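You operate a simulated robot arm through the tools that you are given. There is no shell and no other tool. Be economical: measure what you need, move in short steps, check, and stop when the job is done.

Carry out the task below with a simulated robot arm. There is one attempt and no reset: what you move stays moved.

TASK
Rinse the suds off the blue tumbler, tip it out and put it back.
Fine: stand it under the spout, cold tap, tap shut afterwards, tip it into the small basin. Set down upright: what you pick out.

Only the result counts: the job must be done as asked and must still hold three seconds after the hand-in. Knocking over, shifting, dropping, spilling or breaking anything else fails it.

THE ROBOT
A 7-joint arm with a two-finger parallel gripper, fixed in place. Base frame: the origin is at the foot of the arm, x ahead of it, y to its left, z up; the work surface is at about z = 0. Readings come in cm, rad, newtons and seconds.
With the tool pointing down near the work surface it reaches from about 22 to 58 cm from the base axis. Its first joint turns from -1.152 to 1.152 rad. Payload 2.5 kg.
The TCP is the grasp point between the finger pads, 2.3 cm short of the fingertips. In the tool frame z runs along the fingers and y along their closing line. The gripper opens to 9.4 cm. The fingers are 3.8 cm wide and 1 cm thick; the gripper's body (5.4 by 9.6 cm) begins 3.9 cm behind the TCP.
Orientation is told as [roll, pitch, yaw] about the base's x, y, z axes, in that order, counted from this pose: with the fingers straight down and closing along the base's y, the tool's x points along the base's -x, its y along +y and its z along -z.

THE INTERFACE
- The arm moves only by the tool drive_tool. Its argument "deltas" is a list that holds one entry, the list of rows, each a list of 6 numbers: the shift along the base's x, y, z in units of 20 mm (1.0 is 20 mm), then the turn, a rotation vector about the base's x, y, z in units of 6 degrees (1.0 is 6 degrees). In form: [[[tx, ty, tz, rx, ry, rz], ...]]. A call has 1 to 8 rows; each row shifts and turns the commanded pose from where the row before left it. "hand" is the closure, from 0 (fully open) to 1 (shut), set as the call begins (left out, the last holds). A call with a number of a shift or a turn outside -1 to 1 is refused whole. Rows are played at 5 a second. More than 5 cm and 0.15 rad between two rows, or a gripper value outside its range, and nothing of the call is played. A pose out of reach is approached as far as the arm can. The call stops where the force on the tool passes 90 N (or 10 N more than at its start, if that is more) or the arm is blocked; 0.2 s more then pass. Each finger travels about 10.8 cm/s and halts on what it meets, pressing with about 34 N; the grip force reading is that of the motor and also rises with nothing between the fingers. The clock runs only during rows and for 0.2 s after the last one: add rows that do not move to give the fingers time. It gives the time, the measured TCP pose, the force on the tool (base axes), the opening and the grip force at its end, in the units of the frame above (readings bear some noise), with the torque about the TCP (base axes, N m) and any sound that the robot's microphone picked up, and new pictures: "show" is both (left out), scene, wrist or none.
- Cameras (640 x 400 px; columns grow to the right, rows downward): "scene" is fixed at [11.22, -40.64, 54.62]; the picture's right is [0.91, -0.41, 0.00], its down [-0.30, -0.66, -0.69] and it looks along [0.28, 0.63, -0.73] (base axes); focal length 315 px, centre (320, 200). "wrist" rides on the gripper at [8.6, 1.6, -7.5] in the tool frame; the picture's right is [-0.18, 0.98, 0.00], its down [-0.58, -0.11, -0.81] and it looks along [-0.79, -0.15, 0.59] (tool axes); focal length 243 px, centre (320, 200). There is no depth. A picture from a camera that has moved, and an enlarged one, comes with that camera's place and axes in the base frame and with its lens. The place of the scene camera against the robot may be out by one fixed shift of up to 2.5 cm in any direction.
- zoom(camera, box): a new picture of the part [left, top, right, bottom] of that camera's present view, enlarged. No time passes.
- job_done(): hands the job in; it is judged then, once.

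Go step by step. Nothing tells you positions but the pictures and the camera data: compare them with the known pose of the tool, close in by small moves and look again before you grip or let go. The budget is 120 turns and 200 pictures, counting those below and the enlarged ones. Unless the task says otherwise, let go and move clear before handing in, and close with one line.

The tools are called after ">>>" by a JSON object that holds its "op" and its "data". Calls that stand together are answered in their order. drive_tool: Moves the arm, as the interface text tells. Its arguments: {"type":"object","properties":{"deltas":{"type":"array","items":{"type":"array","items":{"type":"array","items":{"type":"number"}}}},"hand":{"type":"number"},"show":{"type":"string","enum":["both","scene","wrist","none"]}},"required":["deltas"]} The other tools are called the same way: zoom (camera, box) takes an enlarged picture of a part of a camera's view; job_done () hands the job in.

At the start:

```text
time: 0.0
position: [25.58, -18.67, 28.32]
tool_rot: [0.0, -0.001, 0.001]
contact_force: [0.5, -0.3, -0.8]
moment: [-0.02, 0.0, -0.02]
gripper_width: 9.4
grasp_force: 0.1
```

scene: 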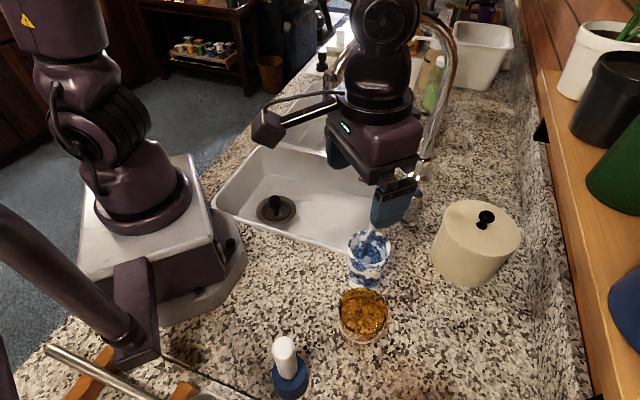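
wrist: 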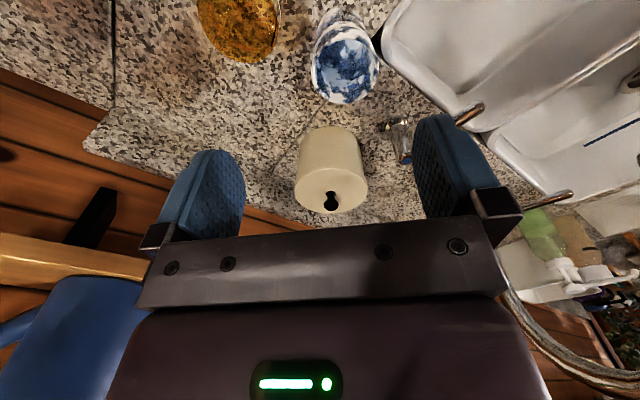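

I see the sudsy blue tumbler in front of the sink, an amber bowl behind it, a cream canister, and the tap hidden partly by the arm. I look closer first.

>>> {"op": "zoom", "data": {"camera": "scene", "box": [300, 180, 540, 330]}}

>>> {"op": "zoom", "data": {"camera": "scene", "box": [220, 0, 540, 200]}}

>>> {"op": "zoom", "data": {"camera": "wrist", "box": [370, 0, 640, 300]}}

```text
2.67 times, centred on (420, 255) of scene
camera zoom: at [11.22, -40.64, 54.62], right [0.91, -0.41, 0.0], down [-0.3, -0.66, -0.69], along [0.28, 0.63, -0.73], focal length 839 px, centre (53, 53)
```

zoom: 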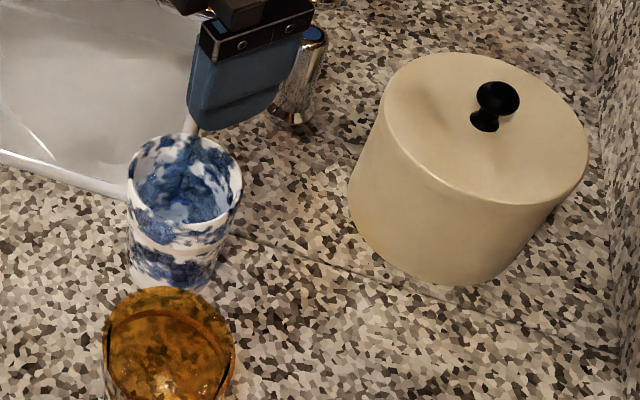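

```text
2.00 times, centred on (380, 100) of scene
camera zoom: at [11.22, -40.64, 54.62], right [0.91, -0.41, 0.0], down [-0.3, -0.66, -0.69], along [0.28, 0.63, -0.73], focal length 630 px, centre (200, 400)
```

zoom: 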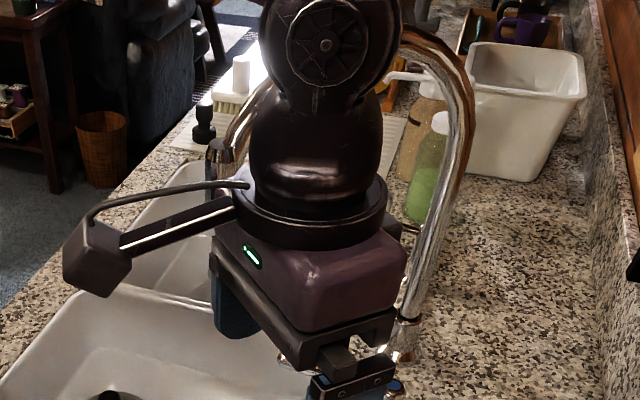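

```text
1.33 times, centred on (505, 150) of wrist
camera zoom: at [17.03, -17.11, 35.74], right [0.18, 0.98, 0.0], down [0.58, -0.11, 0.81], along [0.79, -0.15, -0.59], focal length 324 px, centre (73, 267)
```

zoom: 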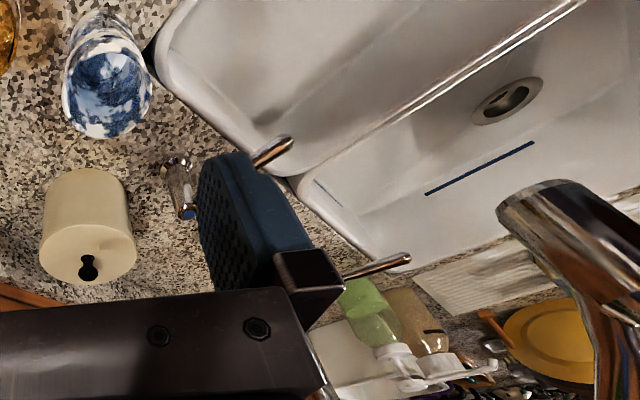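

Tumbler is about (30,-17); the tap and the basins are half hidden. I lift the arm and turn the wrist camera toward the sink.

>>> {"op": "drive_tool", "data": {"deltas": [[[0, 0, 1, 0, 0, 0], [0, 0, 1, 0, 0, 1], [0, 0, 1, 0, 0, 1], [0, 0, 1, 0, 0, 1], [0, 0, 1, 0, 0, 1], [0, 0, 1, 0, 0, 1], [0, 0, 0, 0, 0, 1], [0, 0, 0, 0, 0, 1]]]}}

```text
time: 1.8
position: [25.82, -18.6, 40.33]
tool_rot: [-0.002, -0.001, 0.735]
contact_force: [-0.7, 0.0, -0.7]
moment: [0.02, -0.02, -0.01]
gripper_width: 9.42
grasp_force: 0.0
camera wrist: at [18.22, -23.26, 47.68], right [-0.52, 0.85, 0.0], down [0.5, 0.31, 0.81], along [0.69, 0.42, -0.59], focal length 243 px, centre (320, 200)
```

scene: 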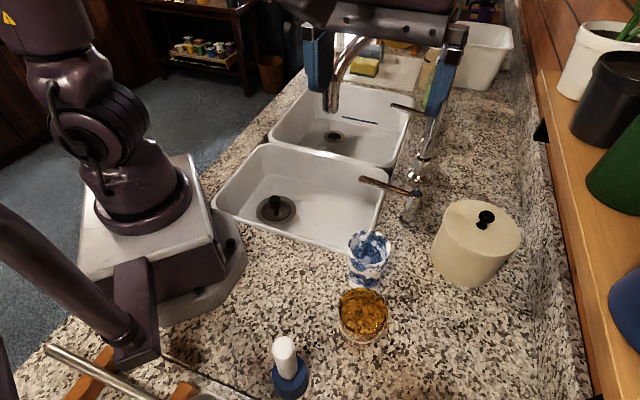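
wrist: 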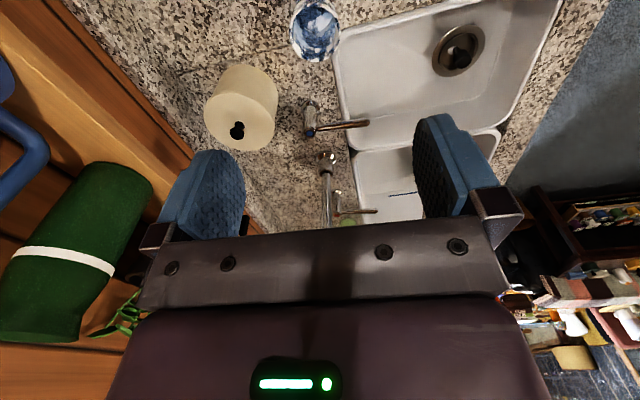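

>>> {"op": "zoom", "data": {"camera": "scene", "box": [200, 0, 520, 200]}}

>>> {"op": "zoom", "data": {"camera": "scene", "box": [340, 90, 500, 200]}}

>>> {"op": "zoom", "data": {"camera": "wrist", "box": [240, 0, 440, 250]}}

```text
2.00 times, centred on (360, 100) of scene
camera zoom: at [11.22, -40.64, 54.62], right [0.91, -0.41, 0.0], down [-0.3, -0.66, -0.69], along [0.28, 0.63, -0.73], focal length 630 px, centre (240, 400)
```

zoom: 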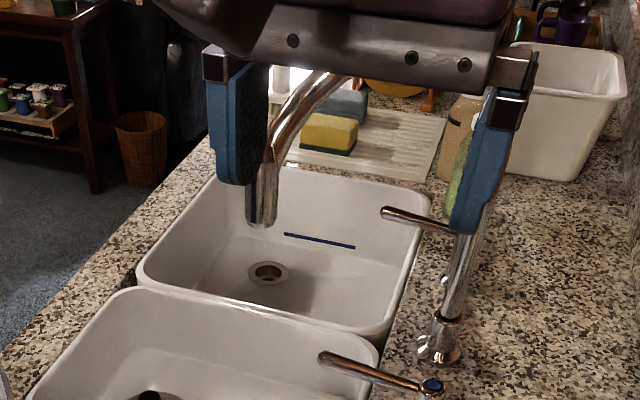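

```text
3.64 times, centred on (420, 145) of scene
camera zoom: at [11.22, -40.64, 54.62], right [0.91, -0.41, 0.0], down [-0.3, -0.66, -0.69], along [0.28, 0.63, -0.73], focal length 1145 px, centre (-44, 400)
```

zoom: 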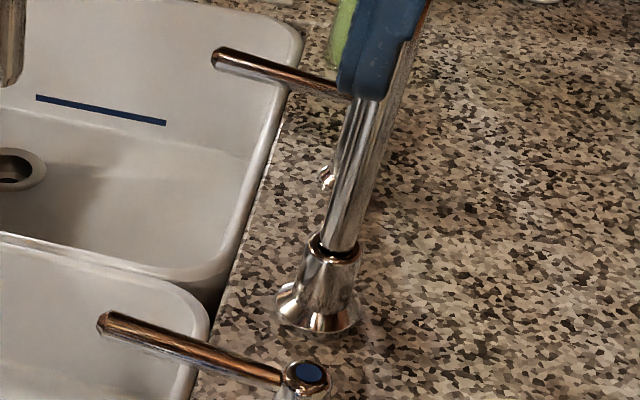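

```text
1.60 times, centred on (340, 125) of wrist
camera zoom: at [18.22, -23.26, 47.68], right [-0.52, 0.85, 0.0], down [0.5, 0.31, 0.81], along [0.69, 0.42, -0.59], focal length 388 px, centre (288, 320)
```

zoom: 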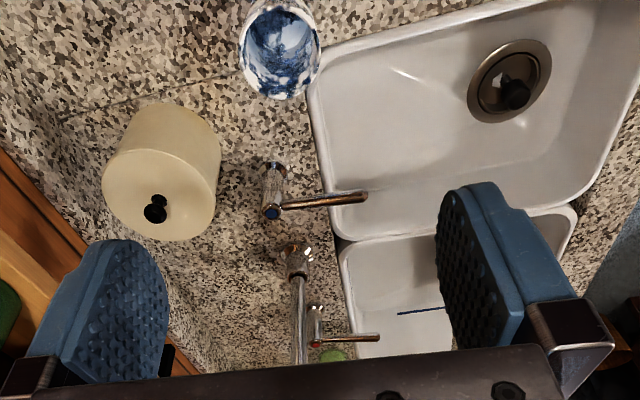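

>>> {"op": "zoom", "data": {"camera": "scene", "box": [230, 180, 310, 230]}}

>>> {"op": "zoom", "data": {"camera": "scene", "box": [330, 220, 410, 270]}}

>>> {"op": "zoom", "data": {"camera": "wrist", "box": [270, 0, 370, 62]}}

>>> {"op": "zoom", "data": {"camera": "scene", "box": [240, 310, 400, 400]}}

```text
8.00 times, centred on (270, 205) of scene
camera zoom: at [11.22, -40.64, 54.62], right [0.91, -0.41, 0.0], down [-0.3, -0.66, -0.69], along [0.28, 0.63, -0.73], focal length 2518 px, centre (720, 160)
```

zoom: 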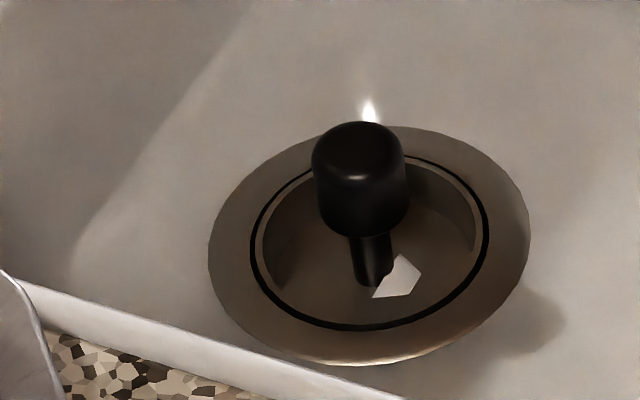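

```text
8.00 times, centred on (370, 245) of scene
camera zoom: at [11.22, -40.64, 54.62], right [0.91, -0.41, 0.0], down [-0.3, -0.66, -0.69], along [0.28, 0.63, -0.73], focal length 2518 px, centre (-80, -160)
```

zoom: 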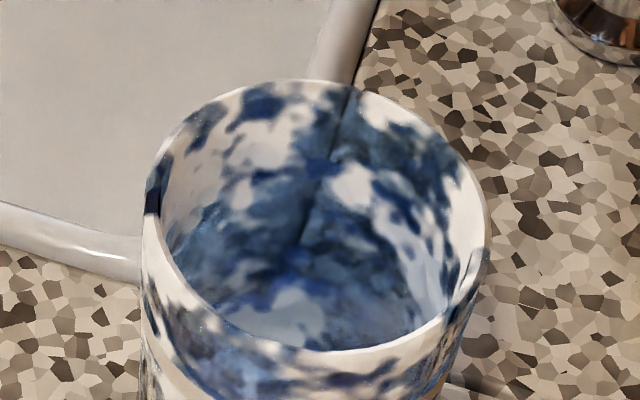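

```text
6.40 times, centred on (320, 31) of wrist
camera zoom: at [18.22, -23.26, 47.68], right [-0.52, 0.85, 0.0], down [0.5, 0.31, 0.81], along [0.69, 0.42, -0.59], focal length 1553 px, centre (320, 1282)
```

zoom: 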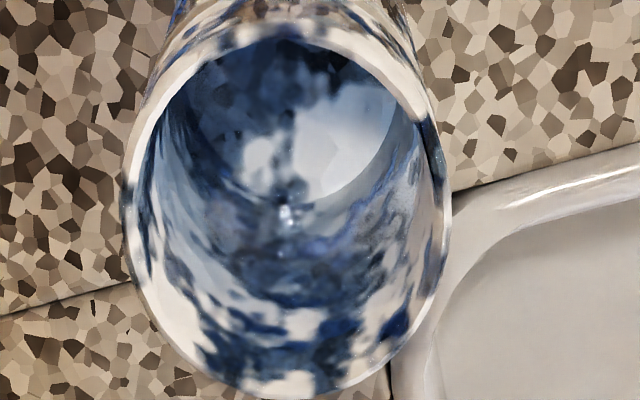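

```text
4.00 times, centred on (320, 355) of scene
camera zoom: at [11.22, -40.64, 54.62], right [0.91, -0.41, 0.0], down [-0.3, -0.66, -0.69], along [0.28, 0.63, -0.73], focal length 1259 px, centre (320, -420)
```

zoom: 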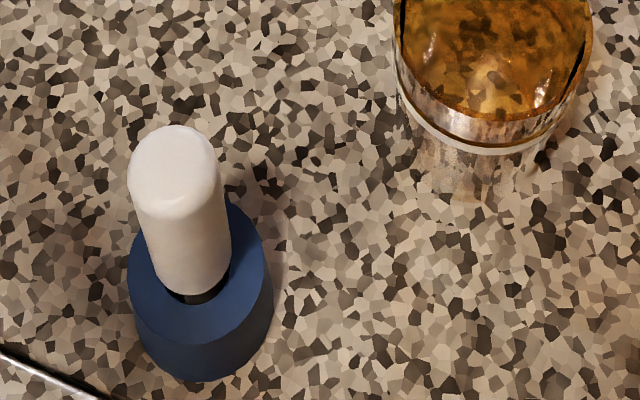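

The drains and both taps are clear: the near one is blue-capped (cold), at about (46,-9,8), with its lever pointing over the near basin. I need a better fix on the spout, so I take a second wrist view.

>>> {"op": "drive_tool", "data": {"deltas": [[[0, 0.6, -0.4, 0, 0, -1], [0, 0.6, -0.4, 0, 0, -1], [0, 0.6, -0.4, 0, 0, -1], [0, 0.6, -0.4, 0, 0, -1], [0, 0.6, -0.4, 0, 0, -1], [0, 0.6, -0.4, 0, 0, -1], [0, 0.6, -0.4, 0, 0, -1], [0, 0.6, -0.4, 0, 0, 0]]]}}

>>> {"op": "zoom", "data": {"camera": "wrist", "box": [320, 0, 640, 200]}}

```text
time: 3.6
position: [25.67, -9.16, 33.92]
tool_rot: [0.0, -0.001, -0.003]
contact_force: [-0.5, 0.2, 0.1]
moment: [0.01, 0.05, -0.01]
gripper_width: 9.4
grasp_force: 0.1
camera wrist: at [16.96, -7.62, 41.36], right [0.19, 0.98, 0.0], down [0.58, -0.11, 0.81], along [0.79, -0.15, -0.59], focal length 243 px, centre (320, 200)
```

scene: 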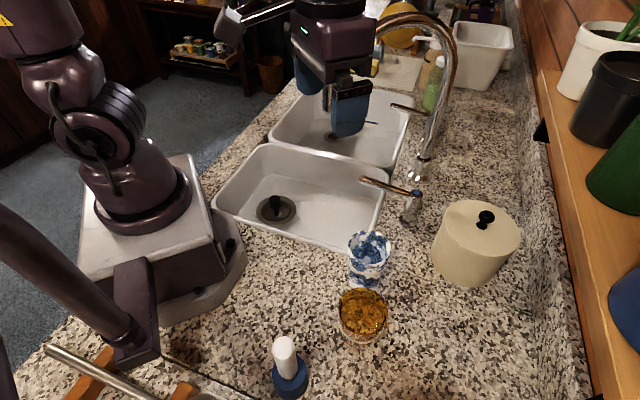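
wrist: 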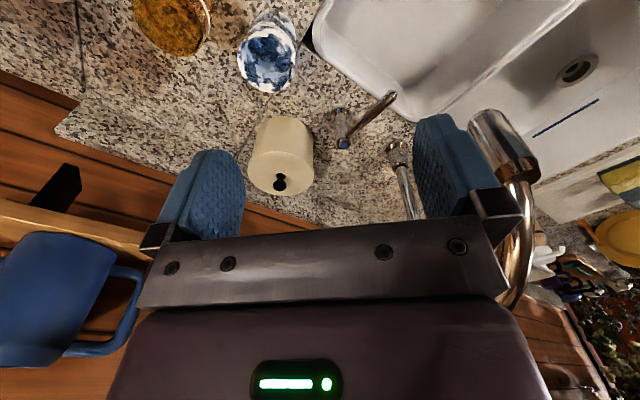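

```text
2.00 times, centred on (480, 100) of wrist
camera zoom: at [16.96, -7.62, 41.36], right [0.19, 0.98, 0.0], down [0.58, -0.11, 0.81], along [0.79, -0.15, -0.59], focal length 485 px, centre (0, 400)
```

zoom: 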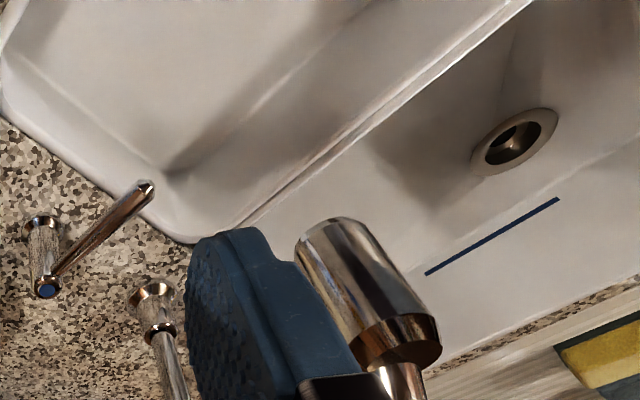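

Spout outlet is at about (33,4.6,22) over the near, smaller basin; the cold lever runs from (45.4,-9) to (37.7,-0.8) at z≈8.8; the tumbler rim is at (30.3,-16.9,8.6). I'll turn the wrist so that the hand can lean toward the sink, camera on top.

>>> {"op": "drive_tool", "data": {"deltas": [[[0.2, -0.4, 0, 0, 0, 1], [0.2, -0.4, 0, 0, 0, 1], [0.2, -0.4, 0, 0, 0, 1], [0.2, -0.4, 0, 0, 0, 1], [0.2, -0.4, 0, 0, 0, 1], [0.2, -0.4, 0, 0, 0, 1], [0.2, -0.4, 0, 0, 0, 1], [0.2, -0.4, 0, 0, 0, 1]]], "show": "none"}}

>>> {"op": "drive_tool", "data": {"deltas": [[[0.2, -0.2, 0, 0, 0, 1], [0.2, -0.2, 0, 0, 0, 1], [0.1, -0.2, 0, 0, 0, 1], [0.1, -0.1, 0, 0, 0, 1], [0, 0, 0, -1, 0, 0], [0, 0, 0, -1, 0, 0], [0, 0, 0, -1, 0, 0], [0, 0, 0, -1, 0, 0]]]}}

```text
time: 5.4
position: [28.93, -15.59, 34.01]
tool_rot: [0.0, 0.001, 0.839]
contact_force: [-0.6, 0.4, 0.8]
moment: [0.02, 0.03, -0.01]
gripper_width: 9.4
grasp_force: 0.0
```

```text
time: 7.2
position: [29.99, -16.89, 33.97]
tool_rot: [-0.137, 0.4, 1.228]
contact_force: [-1.1, -0.3, -0.8]
moment: [0.0, 0.03, 0.01]
gripper_width: 9.39
grasp_force: 0.1
camera wrist: at [25.88, -20.98, 43.79], right [-0.88, 0.44, -0.2], down [0.28, 0.8, 0.52], along [0.39, 0.4, -0.83], focal length 243 px, centre (320, 200)
```

scene: 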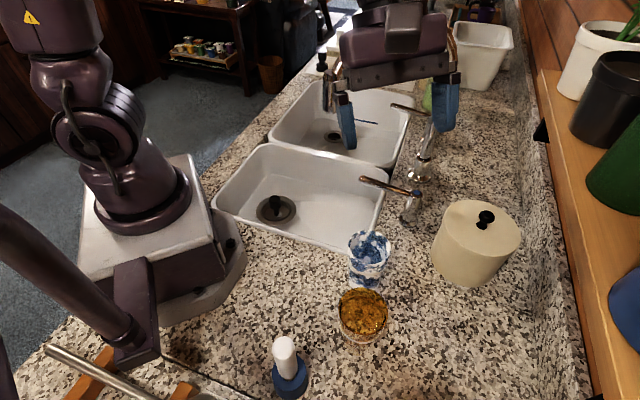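
wrist: 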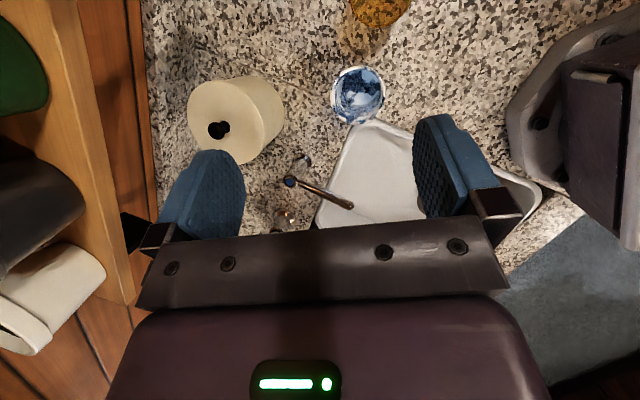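

I square up the closing line (lean about 24° toward the sink) and descend above the tumbler.

>>> {"op": "drive_tool", "data": {"deltas": [[[0, 0, -1, 0, 0.407, 0.914], [0, 0, -1, 0, 0.407, 0.914], [0, 0, -1, 0, 0.407, 0.914], [0, 0, -1, 0, 0, -0.9], [0, 0, -1, 0, 0, -0.8], [0, 0, -1, 0, 0, -0.8], [0, 0, -1, 0, 0, 0], [0, 0, -1, 0, 0, 0]]]}}

```text
time: 9.0
position: [30.18, -17.02, 18.17]
tool_rot: [0.0, 0.417, 1.309]
contact_force: [-0.3, 0.0, -0.2]
moment: [0.03, 0.01, 0.04]
gripper_width: 9.4
grasp_force: 0.1
camera wrist: at [27.26, -21.43, 28.34], right [-0.91, 0.42, -0.07], down [0.33, 0.8, 0.5], along [0.27, 0.43, -0.86], focal length 243 px, centre (320, 200)
```

scene: 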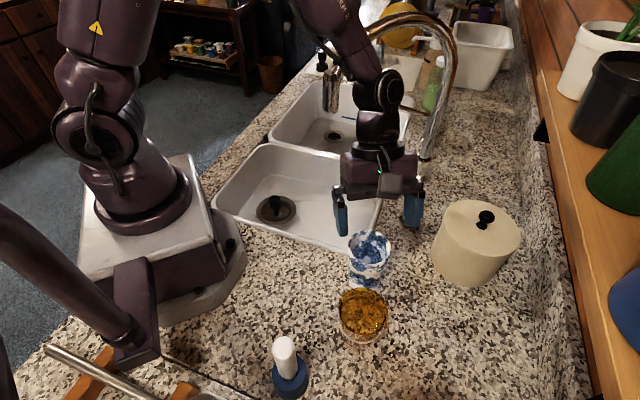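
wrist: 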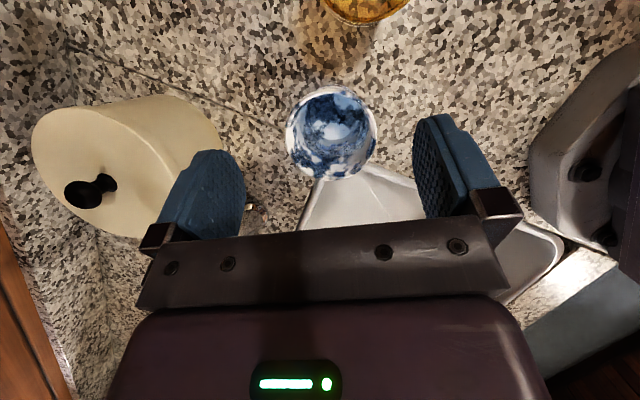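

>>> {"op": "drive_tool", "data": {"deltas": [[[-0.15, -0.05, -0.9, 0, 0, 0], [0, 0, -0.9, 0, 0, 0], [0, 0, -0.9, 0, 0, 0], [0, 0, -0.9, 0, 0, 0], [0, 0, -0.4, 0, 0, 0]]]}}

```text
time: 10.2
position: [29.93, -17.09, 9.86]
tool_rot: [0.0, 0.42, 1.309]
contact_force: [-0.3, 0.5, 0.3]
moment: [-0.01, 0.01, 0.03]
gripper_width: 9.4
grasp_force: 0.0
camera wrist: at [27.01, -21.41, 20.12], right [-0.91, 0.42, -0.07], down [0.33, 0.8, 0.5], along [0.27, 0.43, -0.86], focal length 243 px, centre (320, 200)
```

scene: 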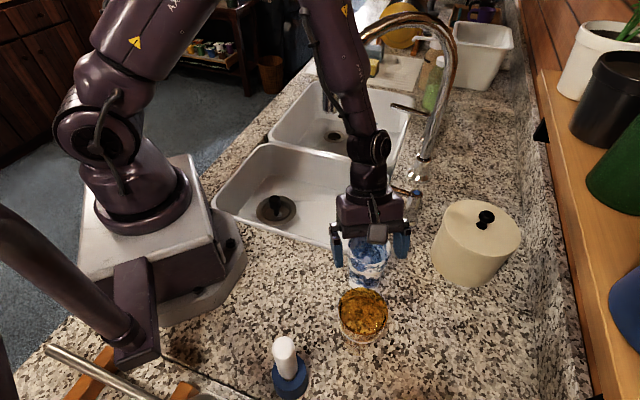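
wrist: 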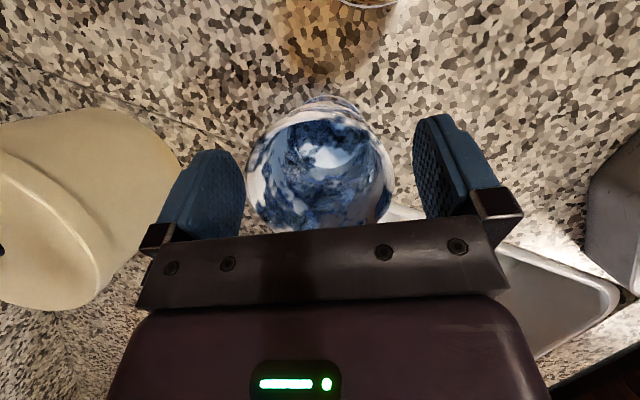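

>>> {"op": "drive_tool", "data": {"deltas": [[[0, -0.02, -0.75, 0, 0, 0], [0, 0, -0.72, 0, 0, 0], [0, 0, 0, 0, 0, 0]]]}}

```text
time: 11.2
position: [30.15, -17.11, 7.41]
tool_rot: [-0.013, 0.417, 1.307]
contact_force: [-5.3, 7.4, 30.0]
moment: [0.89, -0.39, 0.26]
gripper_width: 9.39
grasp_force: 0.1
stopped in row 3: the force on the tool passed its limit at 90 N (the readings are from after the stop); the commanded pose is now the measured one
camera wrist: at [27.16, -21.42, 17.59], right [-0.91, 0.41, -0.09], down [0.32, 0.8, 0.5], along [0.28, 0.43, -0.86], focal length 243 px, centre (320, 200)
```

scene: 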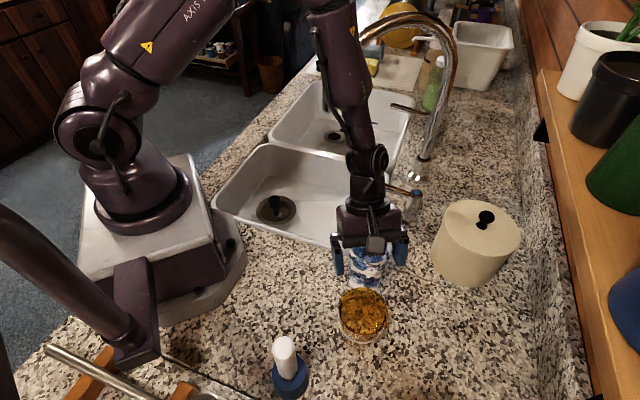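
wrist: 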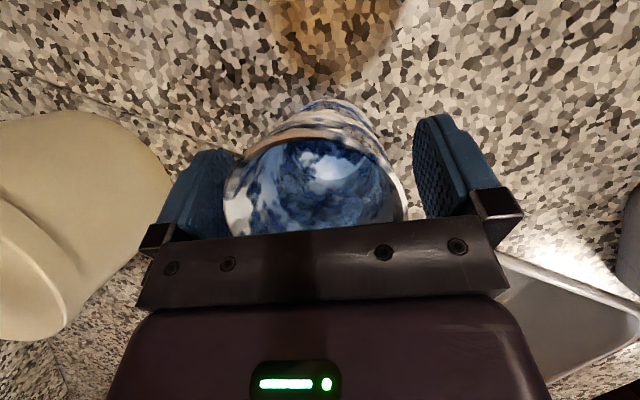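

The hand body touched the rim; I back up 0.8 cm and check the tumbler.

>>> {"op": "drive_tool", "data": {"deltas": [[[0, 0, 0.4, 0, 0, 0], [0, 0, 0, 0, 0, 0]]]}}

>>> {"op": "zoom", "data": {"camera": "scene", "box": [300, 180, 460, 300]}}

```text
time: 11.8
position: [29.94, -17.02, 8.22]
tool_rot: [-0.011, 0.419, 1.306]
contact_force: [0.0, 0.5, 0.7]
moment: [-0.01, 0.0, -0.01]
gripper_width: 9.4
grasp_force: 0.1
camera wrist: at [27.0, -21.41, 18.31], right [-0.91, 0.42, -0.08], down [0.32, 0.8, 0.5], along [0.28, 0.43, -0.86], focal length 243 px, centre (320, 200)
```

scene: 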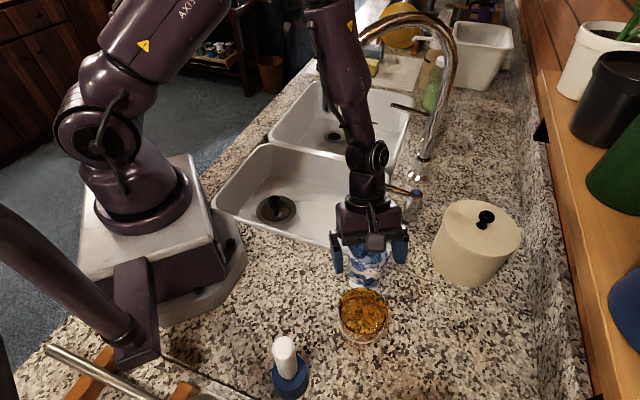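
wrist: 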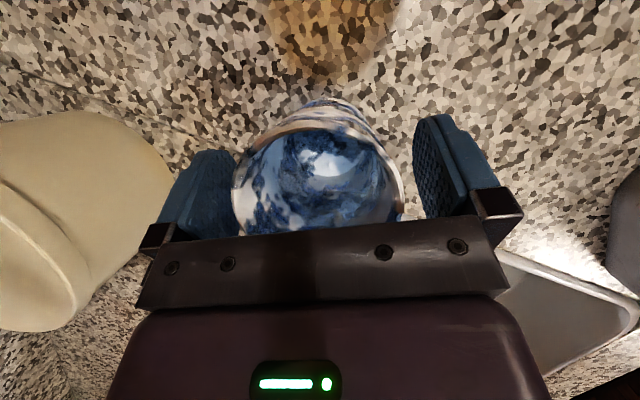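

```text
3.33 times, centred on (380, 240) of scene
camera zoom: at [11.22, -40.64, 54.62], right [0.91, -0.41, 0.0], down [-0.3, -0.66, -0.69], along [0.28, 0.63, -0.73], focal length 1049 px, centre (120, 67)
```

zoom: 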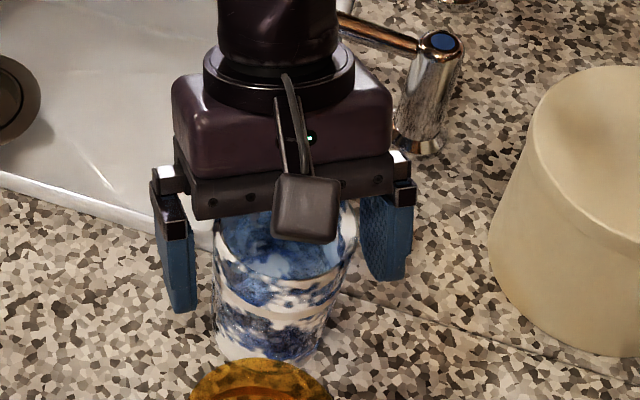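

>>> {"op": "drive_tool", "data": {"deltas": [[[0.15, -0.04, 0, 0, 0, 0], [0, 0, 0, 0, 0, 0]]], "show": "none"}}

>>> {"op": "drive_tool", "data": {"deltas": [[[0, 0, 0, 0, 0, 0], [0, 0, 0, 0, 0, 0], [0, 0, 0, 0, 0, 0]]], "hand": 0.3}}

```text
time: 12.4
position: [30.4, -17.13, 8.0]
tool_rot: [-0.01, 0.417, 1.307]
contact_force: [0.7, 0.8, 0.8]
moment: [0.0, 0.0, 0.03]
gripper_width: 9.39
grasp_force: 0.0
```

```text
time: 13.2
position: [30.38, -17.18, 8.07]
tool_rot: [-0.01, 0.417, 1.306]
contact_force: [-0.2, 1.2, -0.2]
moment: [0.05, -0.02, 0.06]
gripper_width: 6.82
grasp_force: 34.5
camera wrist: at [27.42, -21.51, 18.32], right [-0.91, 0.41, -0.08], down [0.32, 0.8, 0.5], along [0.28, 0.43, -0.86], focal length 243 px, centre (320, 200)
```

scene: 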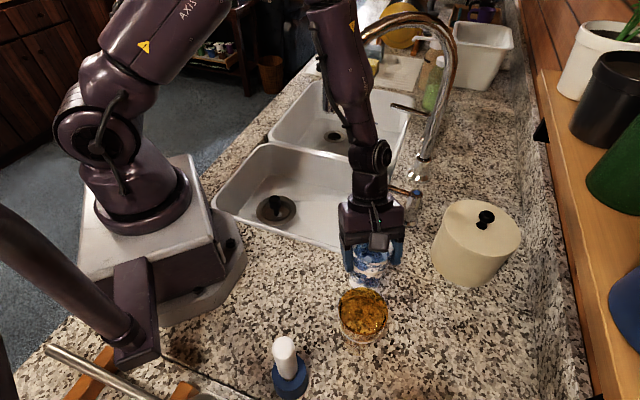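
wrist: 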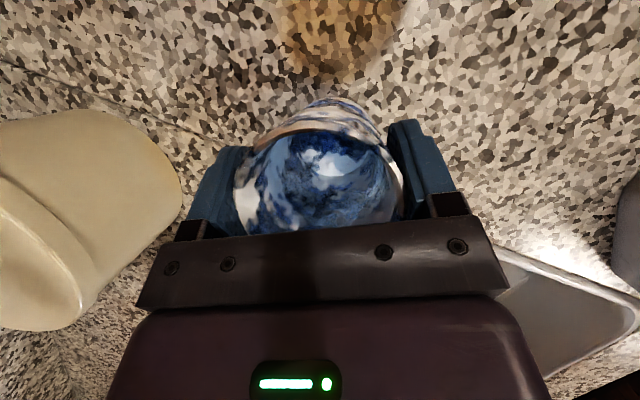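

Gripped (6.8 cm, 34 N). I lift straight up and start around the spout on the base side.

>>> {"op": "drive_tool", "data": {"deltas": [[[0, 0, 0.5, 0, 0, 0], [0, 0, 1, 0, 0, 0], [0, 0, 1, 0, 0, 0], [0, 0, 1, 0, 0, 0], [0, 0, 1, 0, 0, 0], [0, 0, 1, 0, 0, 0], [-1, 0.5, 0, 0, 0, 0], [-1, 0.5, 0, 0, 0, 0]]]}}

```text
time: 15.0
position: [26.32, -15.4, 18.94]
tool_rot: [-0.011, 0.419, 1.307]
contact_force: [0.2, 0.5, -2.5]
moment: [-0.01, -0.03, 0.0]
gripper_width: 6.73
grasp_force: 34.5
camera wrist: at [23.33, -19.75, 29.08], right [-0.91, 0.41, -0.08], down [0.32, 0.8, 0.5], along [0.28, 0.43, -0.86], focal length 243 px, centre (320, 200)
```

scene: 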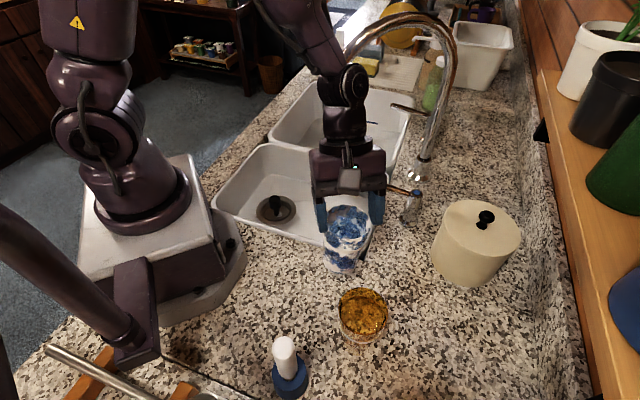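
wrist: 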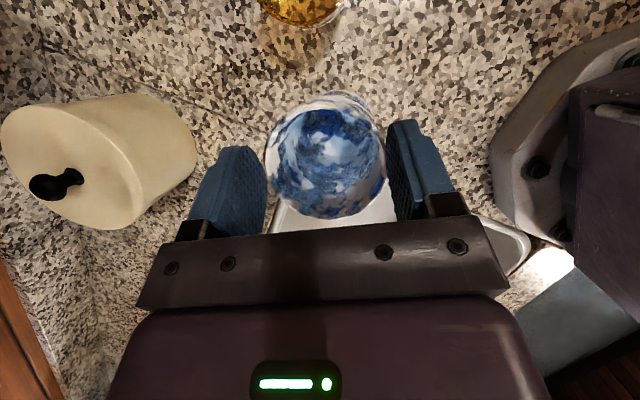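

>>> {"op": "zoom", "data": {"camera": "scene", "box": [290, 130, 410, 290]}}

>>> {"op": "zoom", "data": {"camera": "wrist", "box": [180, 60, 480, 240]}}

```text
2.50 times, centred on (350, 210) of scene
camera zoom: at [11.23, -40.64, 54.61], right [0.91, -0.41, 0.0], down [-0.3, -0.66, -0.69], along [0.28, 0.63, -0.73], focal length 787 px, centre (245, 175)
```

zoom: 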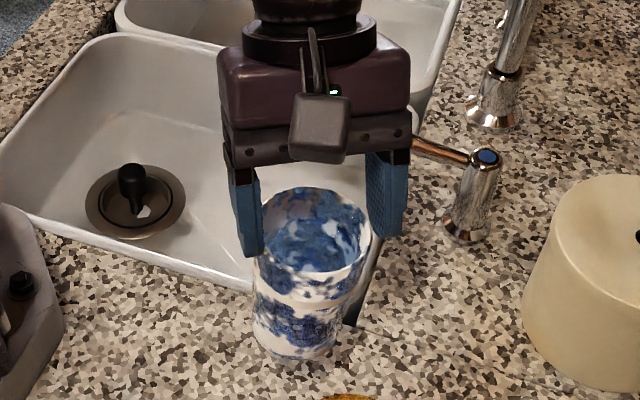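

```text
2.13 times, centred on (330, 150) of wrist
camera zoom: at [23.33, -19.75, 29.08], right [-0.91, 0.41, -0.08], down [0.32, 0.8, 0.5], along [0.28, 0.43, -0.86], focal length 518 px, centre (299, 307)
```

zoom: 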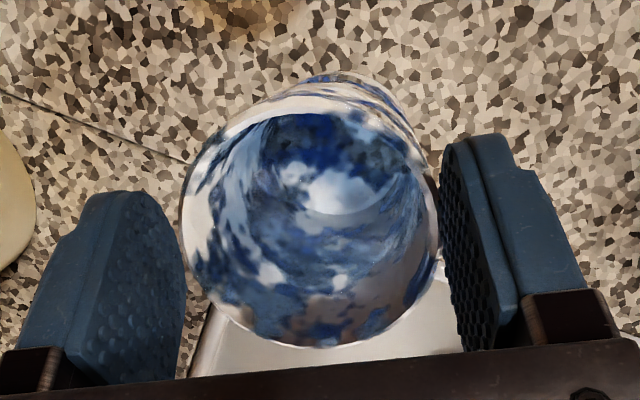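

The soapy tumbler has slid to the fingertips, so I set it down right here before anything else, then re-grip lower.

>>> {"op": "drive_tool", "data": {"deltas": [[[0, 0, -0.6, 0, 0, 0], [0, 0, -0.8, 0, 0, 0], [0, 0, -0.8, 0, 0, 0], [0, 0, -0.6, 0, 0, 0]]], "hand": 0.6}}

>>> {"op": "zoom", "data": {"camera": "scene", "box": [290, 150, 410, 310]}}

```text
time: 16.0
position: [26.35, -14.94, 13.25]
tool_rot: [-0.01, 0.419, 1.307]
contact_force: [0.3, -0.8, -2.2]
moment: [0.0, 0.01, 0.0]
gripper_width: 6.71
grasp_force: 34.1
camera wrist: at [23.42, -19.37, 23.55], right [-0.91, 0.41, -0.08], down [0.32, 0.8, 0.5], along [0.28, 0.43, -0.86], focal length 243 px, centre (320, 200)
```

scene: 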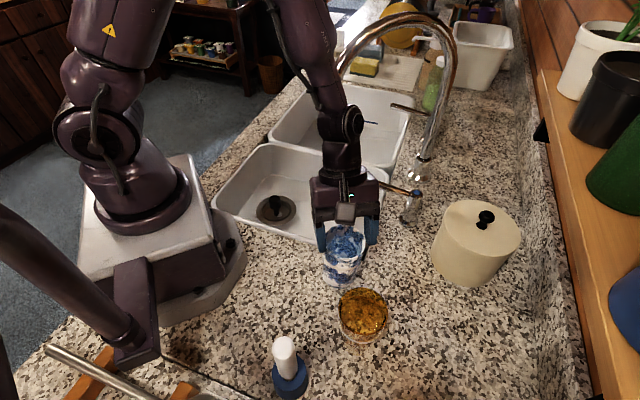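
wrist: 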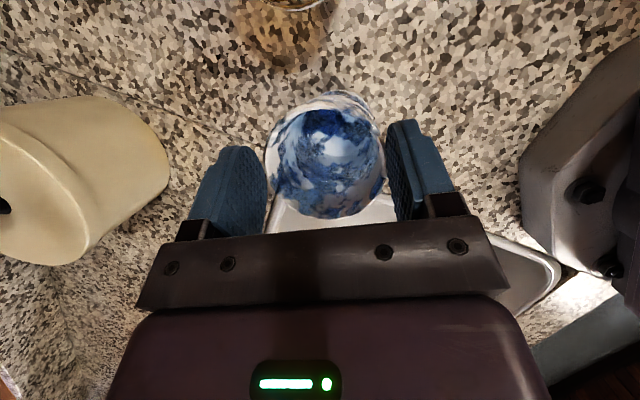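

```text
2.50 times, centred on (350, 230) of scene
camera zoom: at [11.22, -40.64, 54.61], right [0.91, -0.41, 0.0], down [-0.3, -0.66, -0.69], along [0.28, 0.63, -0.73], focal length 787 px, centre (245, 125)
```

zoom: 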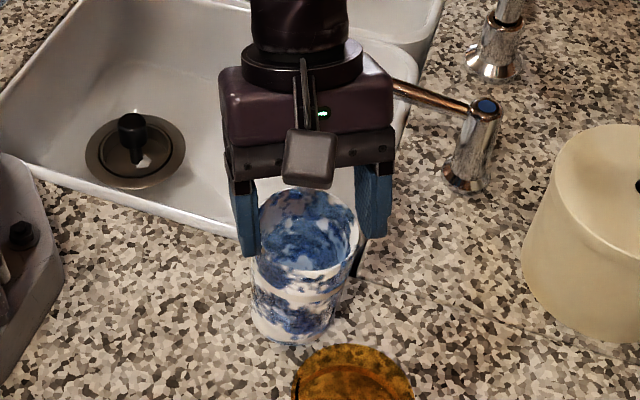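

Hold is stable now, just low in the fingers. I lower gently until the base touches.

>>> {"op": "drive_tool", "data": {"deltas": [[[0, 0, -0.3, 0, 0, 0], [0, 0, -0.3, 0, 0, 0], [0, 0, 0, 0, 0, 0]]], "show": "none"}}

>>> {"op": "drive_tool", "data": {"deltas": [[[0, 0, -0.15, 0, 0, 0], [0, 0, 0, 0, 0, 0]]], "show": "scene"}}

>>> {"op": "zoom", "data": {"camera": "scene", "box": [310, 210, 390, 310]}}

```text
time: 16.8
position: [26.27, -15.2, 12.39]
tool_rot: [-0.012, 0.421, 1.307]
contact_force: [-6.1, 0.6, 20.0]
moment: [0.0, 0.14, -0.01]
gripper_width: 6.77
grasp_force: 33.3
```

```text
time: 17.4
position: [26.41, -15.14, 12.07]
tool_rot: [-0.01, 0.418, 1.307]
contact_force: [-4.6, -0.9, 12.6]
moment: [-0.09, 0.18, -0.02]
gripper_width: 6.76
grasp_force: 33.9
```

scene: 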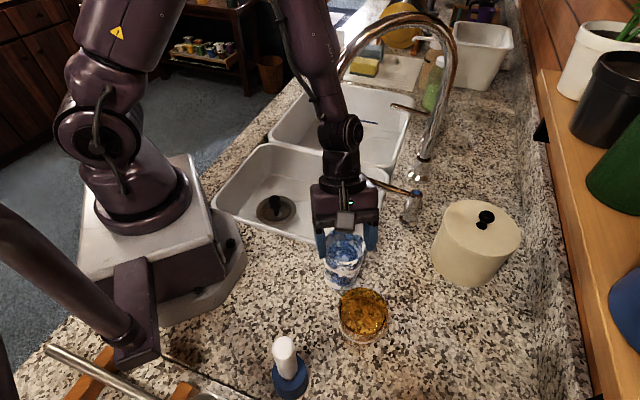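

```text
4.00 times, centred on (350, 260) of scene
camera zoom: at [11.22, -40.64, 54.62], right [0.91, -0.41, 0.0], down [-0.3, -0.66, -0.69], along [0.28, 0.63, -0.73], focal length 1259 px, centre (200, -40)
```

zoom: 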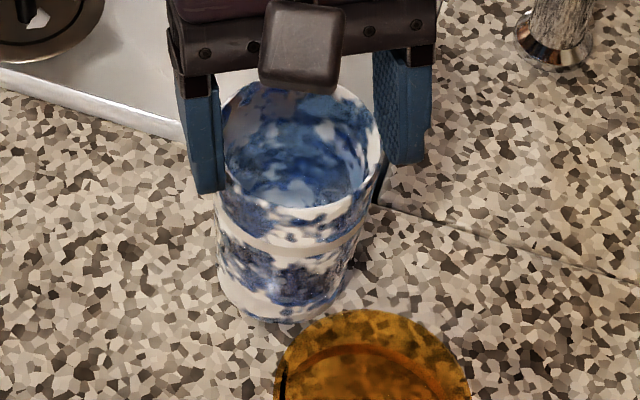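

The base is on the counter; I open and look at how the tumbler stands.

>>> {"op": "drive_tool", "data": {"deltas": [[[0, 0, 0, 0, 0, 0], [0, 0, 0, 0, 0, 0], [0, 0, 1, 0, 0, 0], [0, 0, 1, 0, 0, 0]]], "hand": 0}}

>>> {"op": "zoom", "data": {"camera": "scene", "box": [310, 210, 390, 310]}}

>>> {"op": "zoom", "data": {"camera": "wrist", "box": [180, 60, 480, 240]}}

```text
time: 18.4
position: [26.14, -15.07, 16.13]
tool_rot: [-0.01, 0.418, 1.307]
contact_force: [0.7, -0.3, 0.0]
moment: [0.0, 0.0, 0.0]
gripper_width: 9.41
grasp_force: 0.0
camera wrist: at [23.22, -19.5, 26.22], right [-0.91, 0.42, -0.08], down [0.32, 0.8, 0.5], along [0.28, 0.43, -0.86], focal length 243 px, centre (320, 200)
```

scene: 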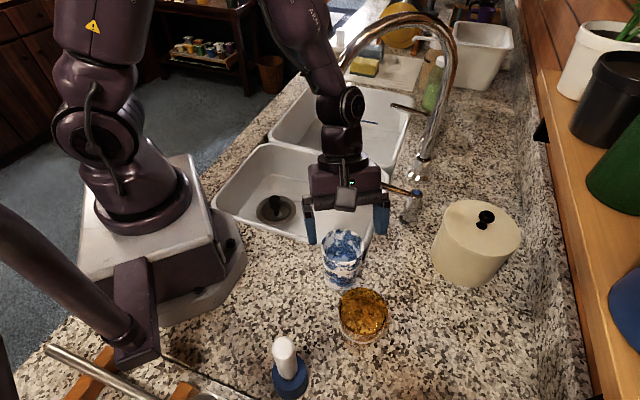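
wrist: 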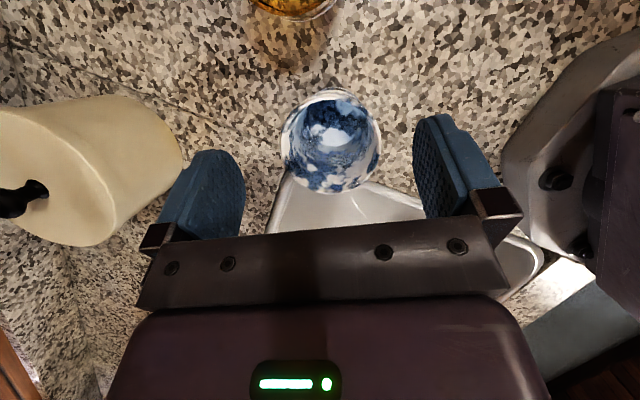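

```text
4.00 times, centred on (350, 260) of scene
camera zoom: at [11.23, -40.64, 54.62], right [0.91, -0.41, 0.0], down [-0.3, -0.66, -0.69], along [0.28, 0.63, -0.73], focal length 1259 px, centre (200, -40)
```

zoom: 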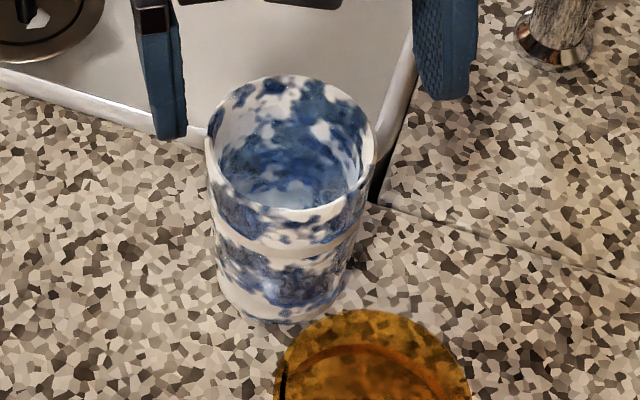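

```text
2.13 times, centred on (330, 150) of wrist
camera zoom: at [23.22, -19.5, 26.22], right [-0.91, 0.42, -0.08], down [0.32, 0.8, 0.5], along [0.28, 0.43, -0.86], focal length 518 px, centre (299, 307)
```

zoom: 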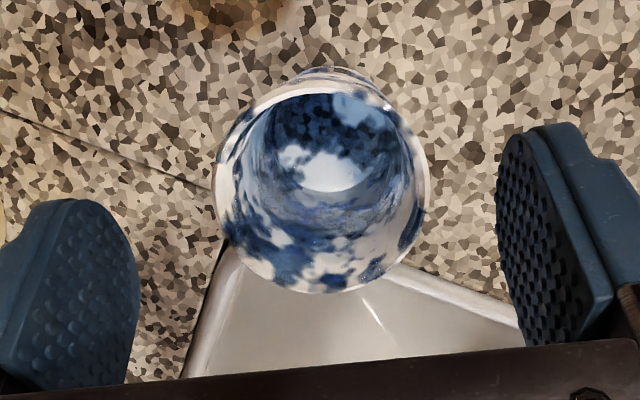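

It stands upright at about (26.2,-15.0), rim at z≈9.2. I lessen the lean to 12° so I can grip deeper, and then test-lift slowly.

>>> {"op": "drive_tool", "data": {"deltas": [[[0, 0, 0, 0.966, -0.26, 0], [0, 0, 0, 0.966, -0.26, 0], [0, 0, -0.9, 0, 0, 0], [0, 0, -0.9, 0, 0, 0], [0, 0, -0.5, 0, 0, 0]]]}}

>>> {"op": "zoom", "data": {"camera": "scene", "box": [300, 180, 400, 310]}}

```text
time: 19.6
position: [26.13, -15.14, 11.29]
tool_rot: [-0.009, 0.209, 1.306]
contact_force: [0.7, 0.0, 0.1]
moment: [0.04, 0.01, 0.0]
gripper_width: 9.41
grasp_force: 0.0
camera wrist: at [22.74, -21.55, 20.29], right [-0.9, 0.43, -0.05], down [0.29, 0.68, 0.67], along [0.32, 0.59, -0.74], focal length 243 px, centre (320, 200)
```

scene: 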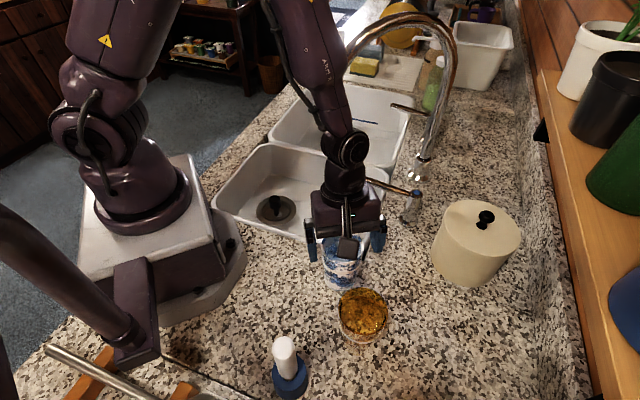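
wrist: 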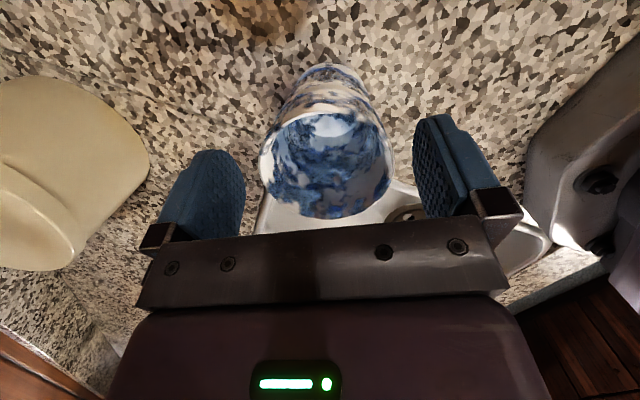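

```text
3.08 times, centred on (350, 245) of scene
camera zoom: at [11.22, -40.64, 54.62], right [0.91, -0.41, 0.0], down [-0.3, -0.66, -0.69], along [0.28, 0.63, -0.73], focal length 969 px, centre (228, 62)
```

zoom: 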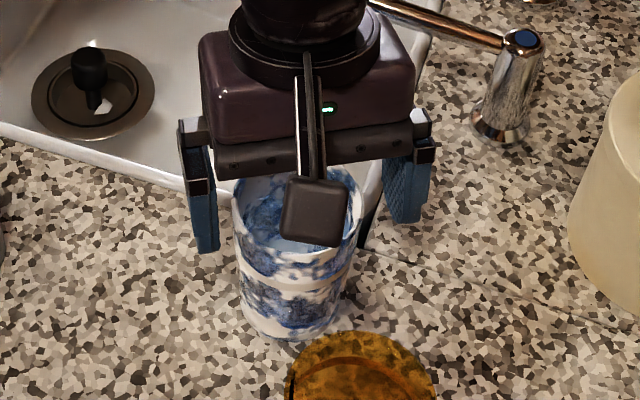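

>>> {"op": "drive_tool", "data": {"deltas": [[[0, 0, -0.8, 0, 0, 0], [0, 0, -0.8, 0, 0, 0], [0, 0, -0.3, 0, 0, 0], [0, 0, 0, 0, 0, 0]]], "show": "wrist"}}

```text
time: 20.6
position: [26.27, -15.23, 7.42]
tool_rot: [-0.01, 0.207, 1.306]
contact_force: [0.0, 0.5, 0.3]
moment: [0.0, -0.02, -0.02]
gripper_width: 9.4
grasp_force: 0.1
camera wrist: at [22.8, -21.57, 16.45], right [-0.9, 0.43, -0.05], down [0.29, 0.68, 0.67], along [0.32, 0.59, -0.74], focal length 243 px, centre (320, 200)
```

wrist: 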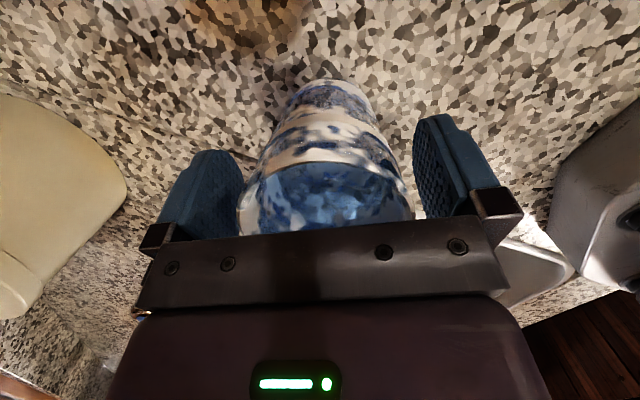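

>>> {"op": "drive_tool", "data": {"deltas": [[[0, 0, -0.15, 0, 0, 0], [0, 0, -0.1, 0, 0, 0], [0, 0, 0, 0, 0, 0]]], "show": "none"}}

>>> {"op": "drive_tool", "data": {"deltas": [[[0, 0, 0, 0, 0, 0], [0, 0, 0, 0, 0, 0], [0, 0, 0, 0, 0, 0], [0, 0, 0, 0, 0, 0]]], "hand": 0.6, "show": "wrist"}}

```text
time: 21.4
position: [26.16, -15.02, 7.07]
tool_rot: [-0.01, 0.208, 1.309]
contact_force: [0.4, -0.1, 1.1]
moment: [0.0, 0.01, -0.01]
gripper_width: 9.38
grasp_force: 0.0
```

```text
time: 22.4
position: [26.41, -15.09, 7.11]
tool_rot: [-0.009, 0.208, 1.309]
contact_force: [-0.2, -0.4, 1.0]
moment: [-0.03, -0.03, -0.02]
gripper_width: 6.75
grasp_force: 34.5
camera wrist: at [22.77, -21.44, 16.04], right [-0.9, 0.43, -0.05], down [0.29, 0.68, 0.67], along [0.32, 0.59, -0.74], focal length 243 px, centre (320, 200)
```

wrist: 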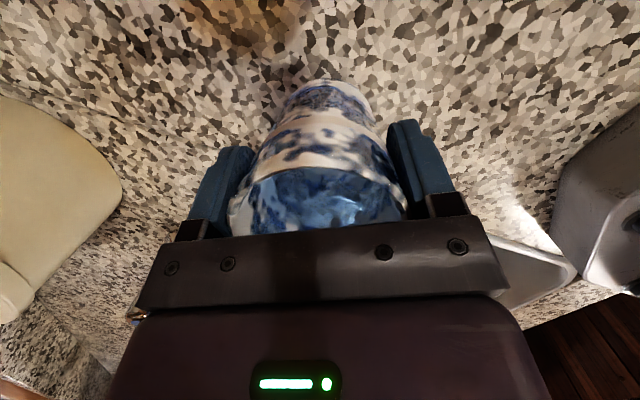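

Gripped; a slow test lift of 2 cm follows, to look for slip.

>>> {"op": "drive_tool", "data": {"deltas": [[[0, 0, 0.15, 0, 0, 0], [0, 0, 0.25, 0, 0, 0], [0, 0, 0.3, 0, 0, 0], [0, 0, 0.3, 0, 0, 0], [0, 0, 0, 0, 0, 0]]]}}

```text
time: 23.6
position: [26.36, -15.12, 9.11]
tool_rot: [-0.01, 0.209, 1.307]
contact_force: [0.4, 0.0, -2.1]
moment: [-0.04, 0.0, -0.01]
gripper_width: 6.78
grasp_force: 33.8
camera wrist: at [22.8, -21.45, 17.94], right [-0.9, 0.43, -0.05], down [0.29, 0.68, 0.67], along [0.32, 0.59, -0.74], focal length 243 px, centre (320, 200)
```

scene: 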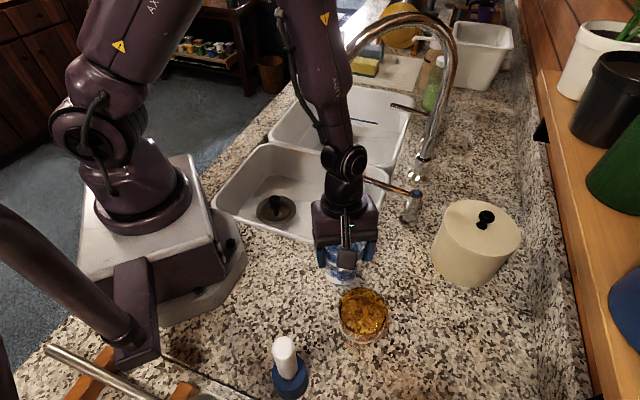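
wrist: 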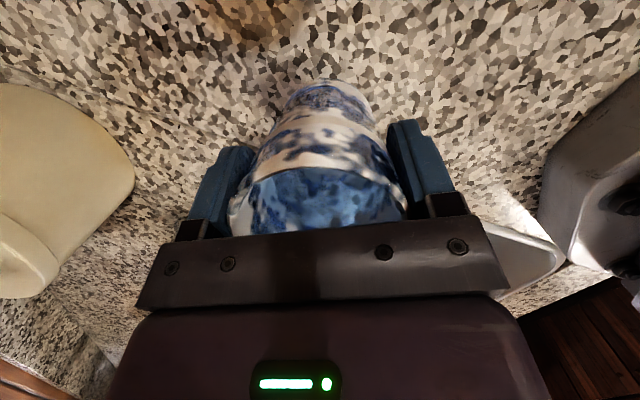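

No slip this time. I carry it around the base side of the spout while yawing the hand so that it leans back toward the base.

>>> {"op": "drive_tool", "data": {"deltas": [[[0, 0, 0.8, 0, 0, 0], [0, 0.2, 0.8, 0, 0, 1], [-0.2, 0.7, 0.6, 0, 0, 1], [-0.3, 0.8, 0.5, 0, 0, 1], [-0.3, 0.9, 0.3, 0, 0, 1], [-0.3, 0.9, 0, 0, 0, 1], [-0.3, 0.9, 0, 0, 0, 1], [-0.3, 0.9, 0, 0, 0, 1]]]}}

```text
time: 25.4
position: [24.17, -4.76, 14.86]
tool_rot: [-0.009, 0.206, 2.042]
contact_force: [0.5, -0.8, -2.4]
moment: [-0.03, -0.03, 0.03]
gripper_width: 6.73
grasp_force: 33.9
out of reach, approached as far as the arm can: row 8
camera wrist: at [25.73, -11.72, 23.89], right [-0.96, -0.29, -0.05], down [-0.24, 0.7, 0.67], along [-0.16, 0.65, -0.74], focal length 243 px, centre (320, 200)
```

scene: 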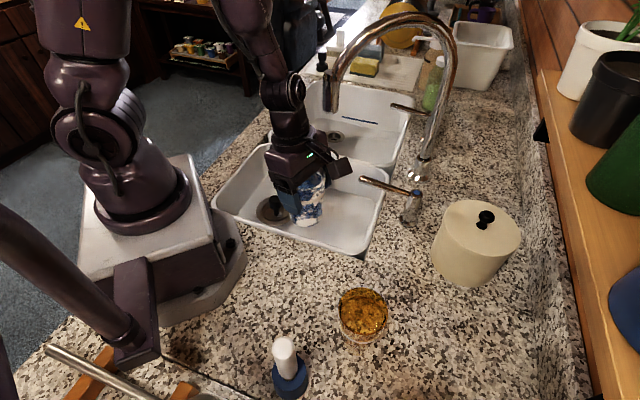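
wrist: 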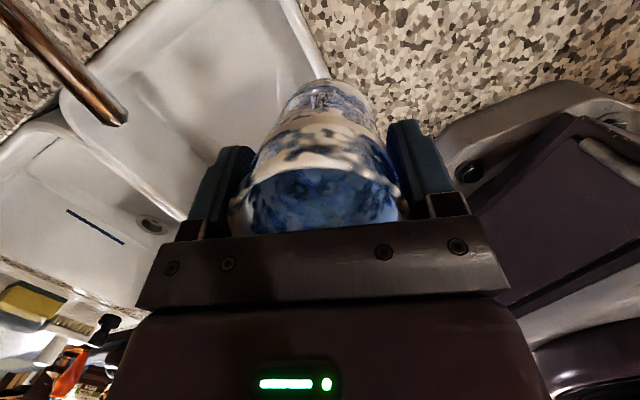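

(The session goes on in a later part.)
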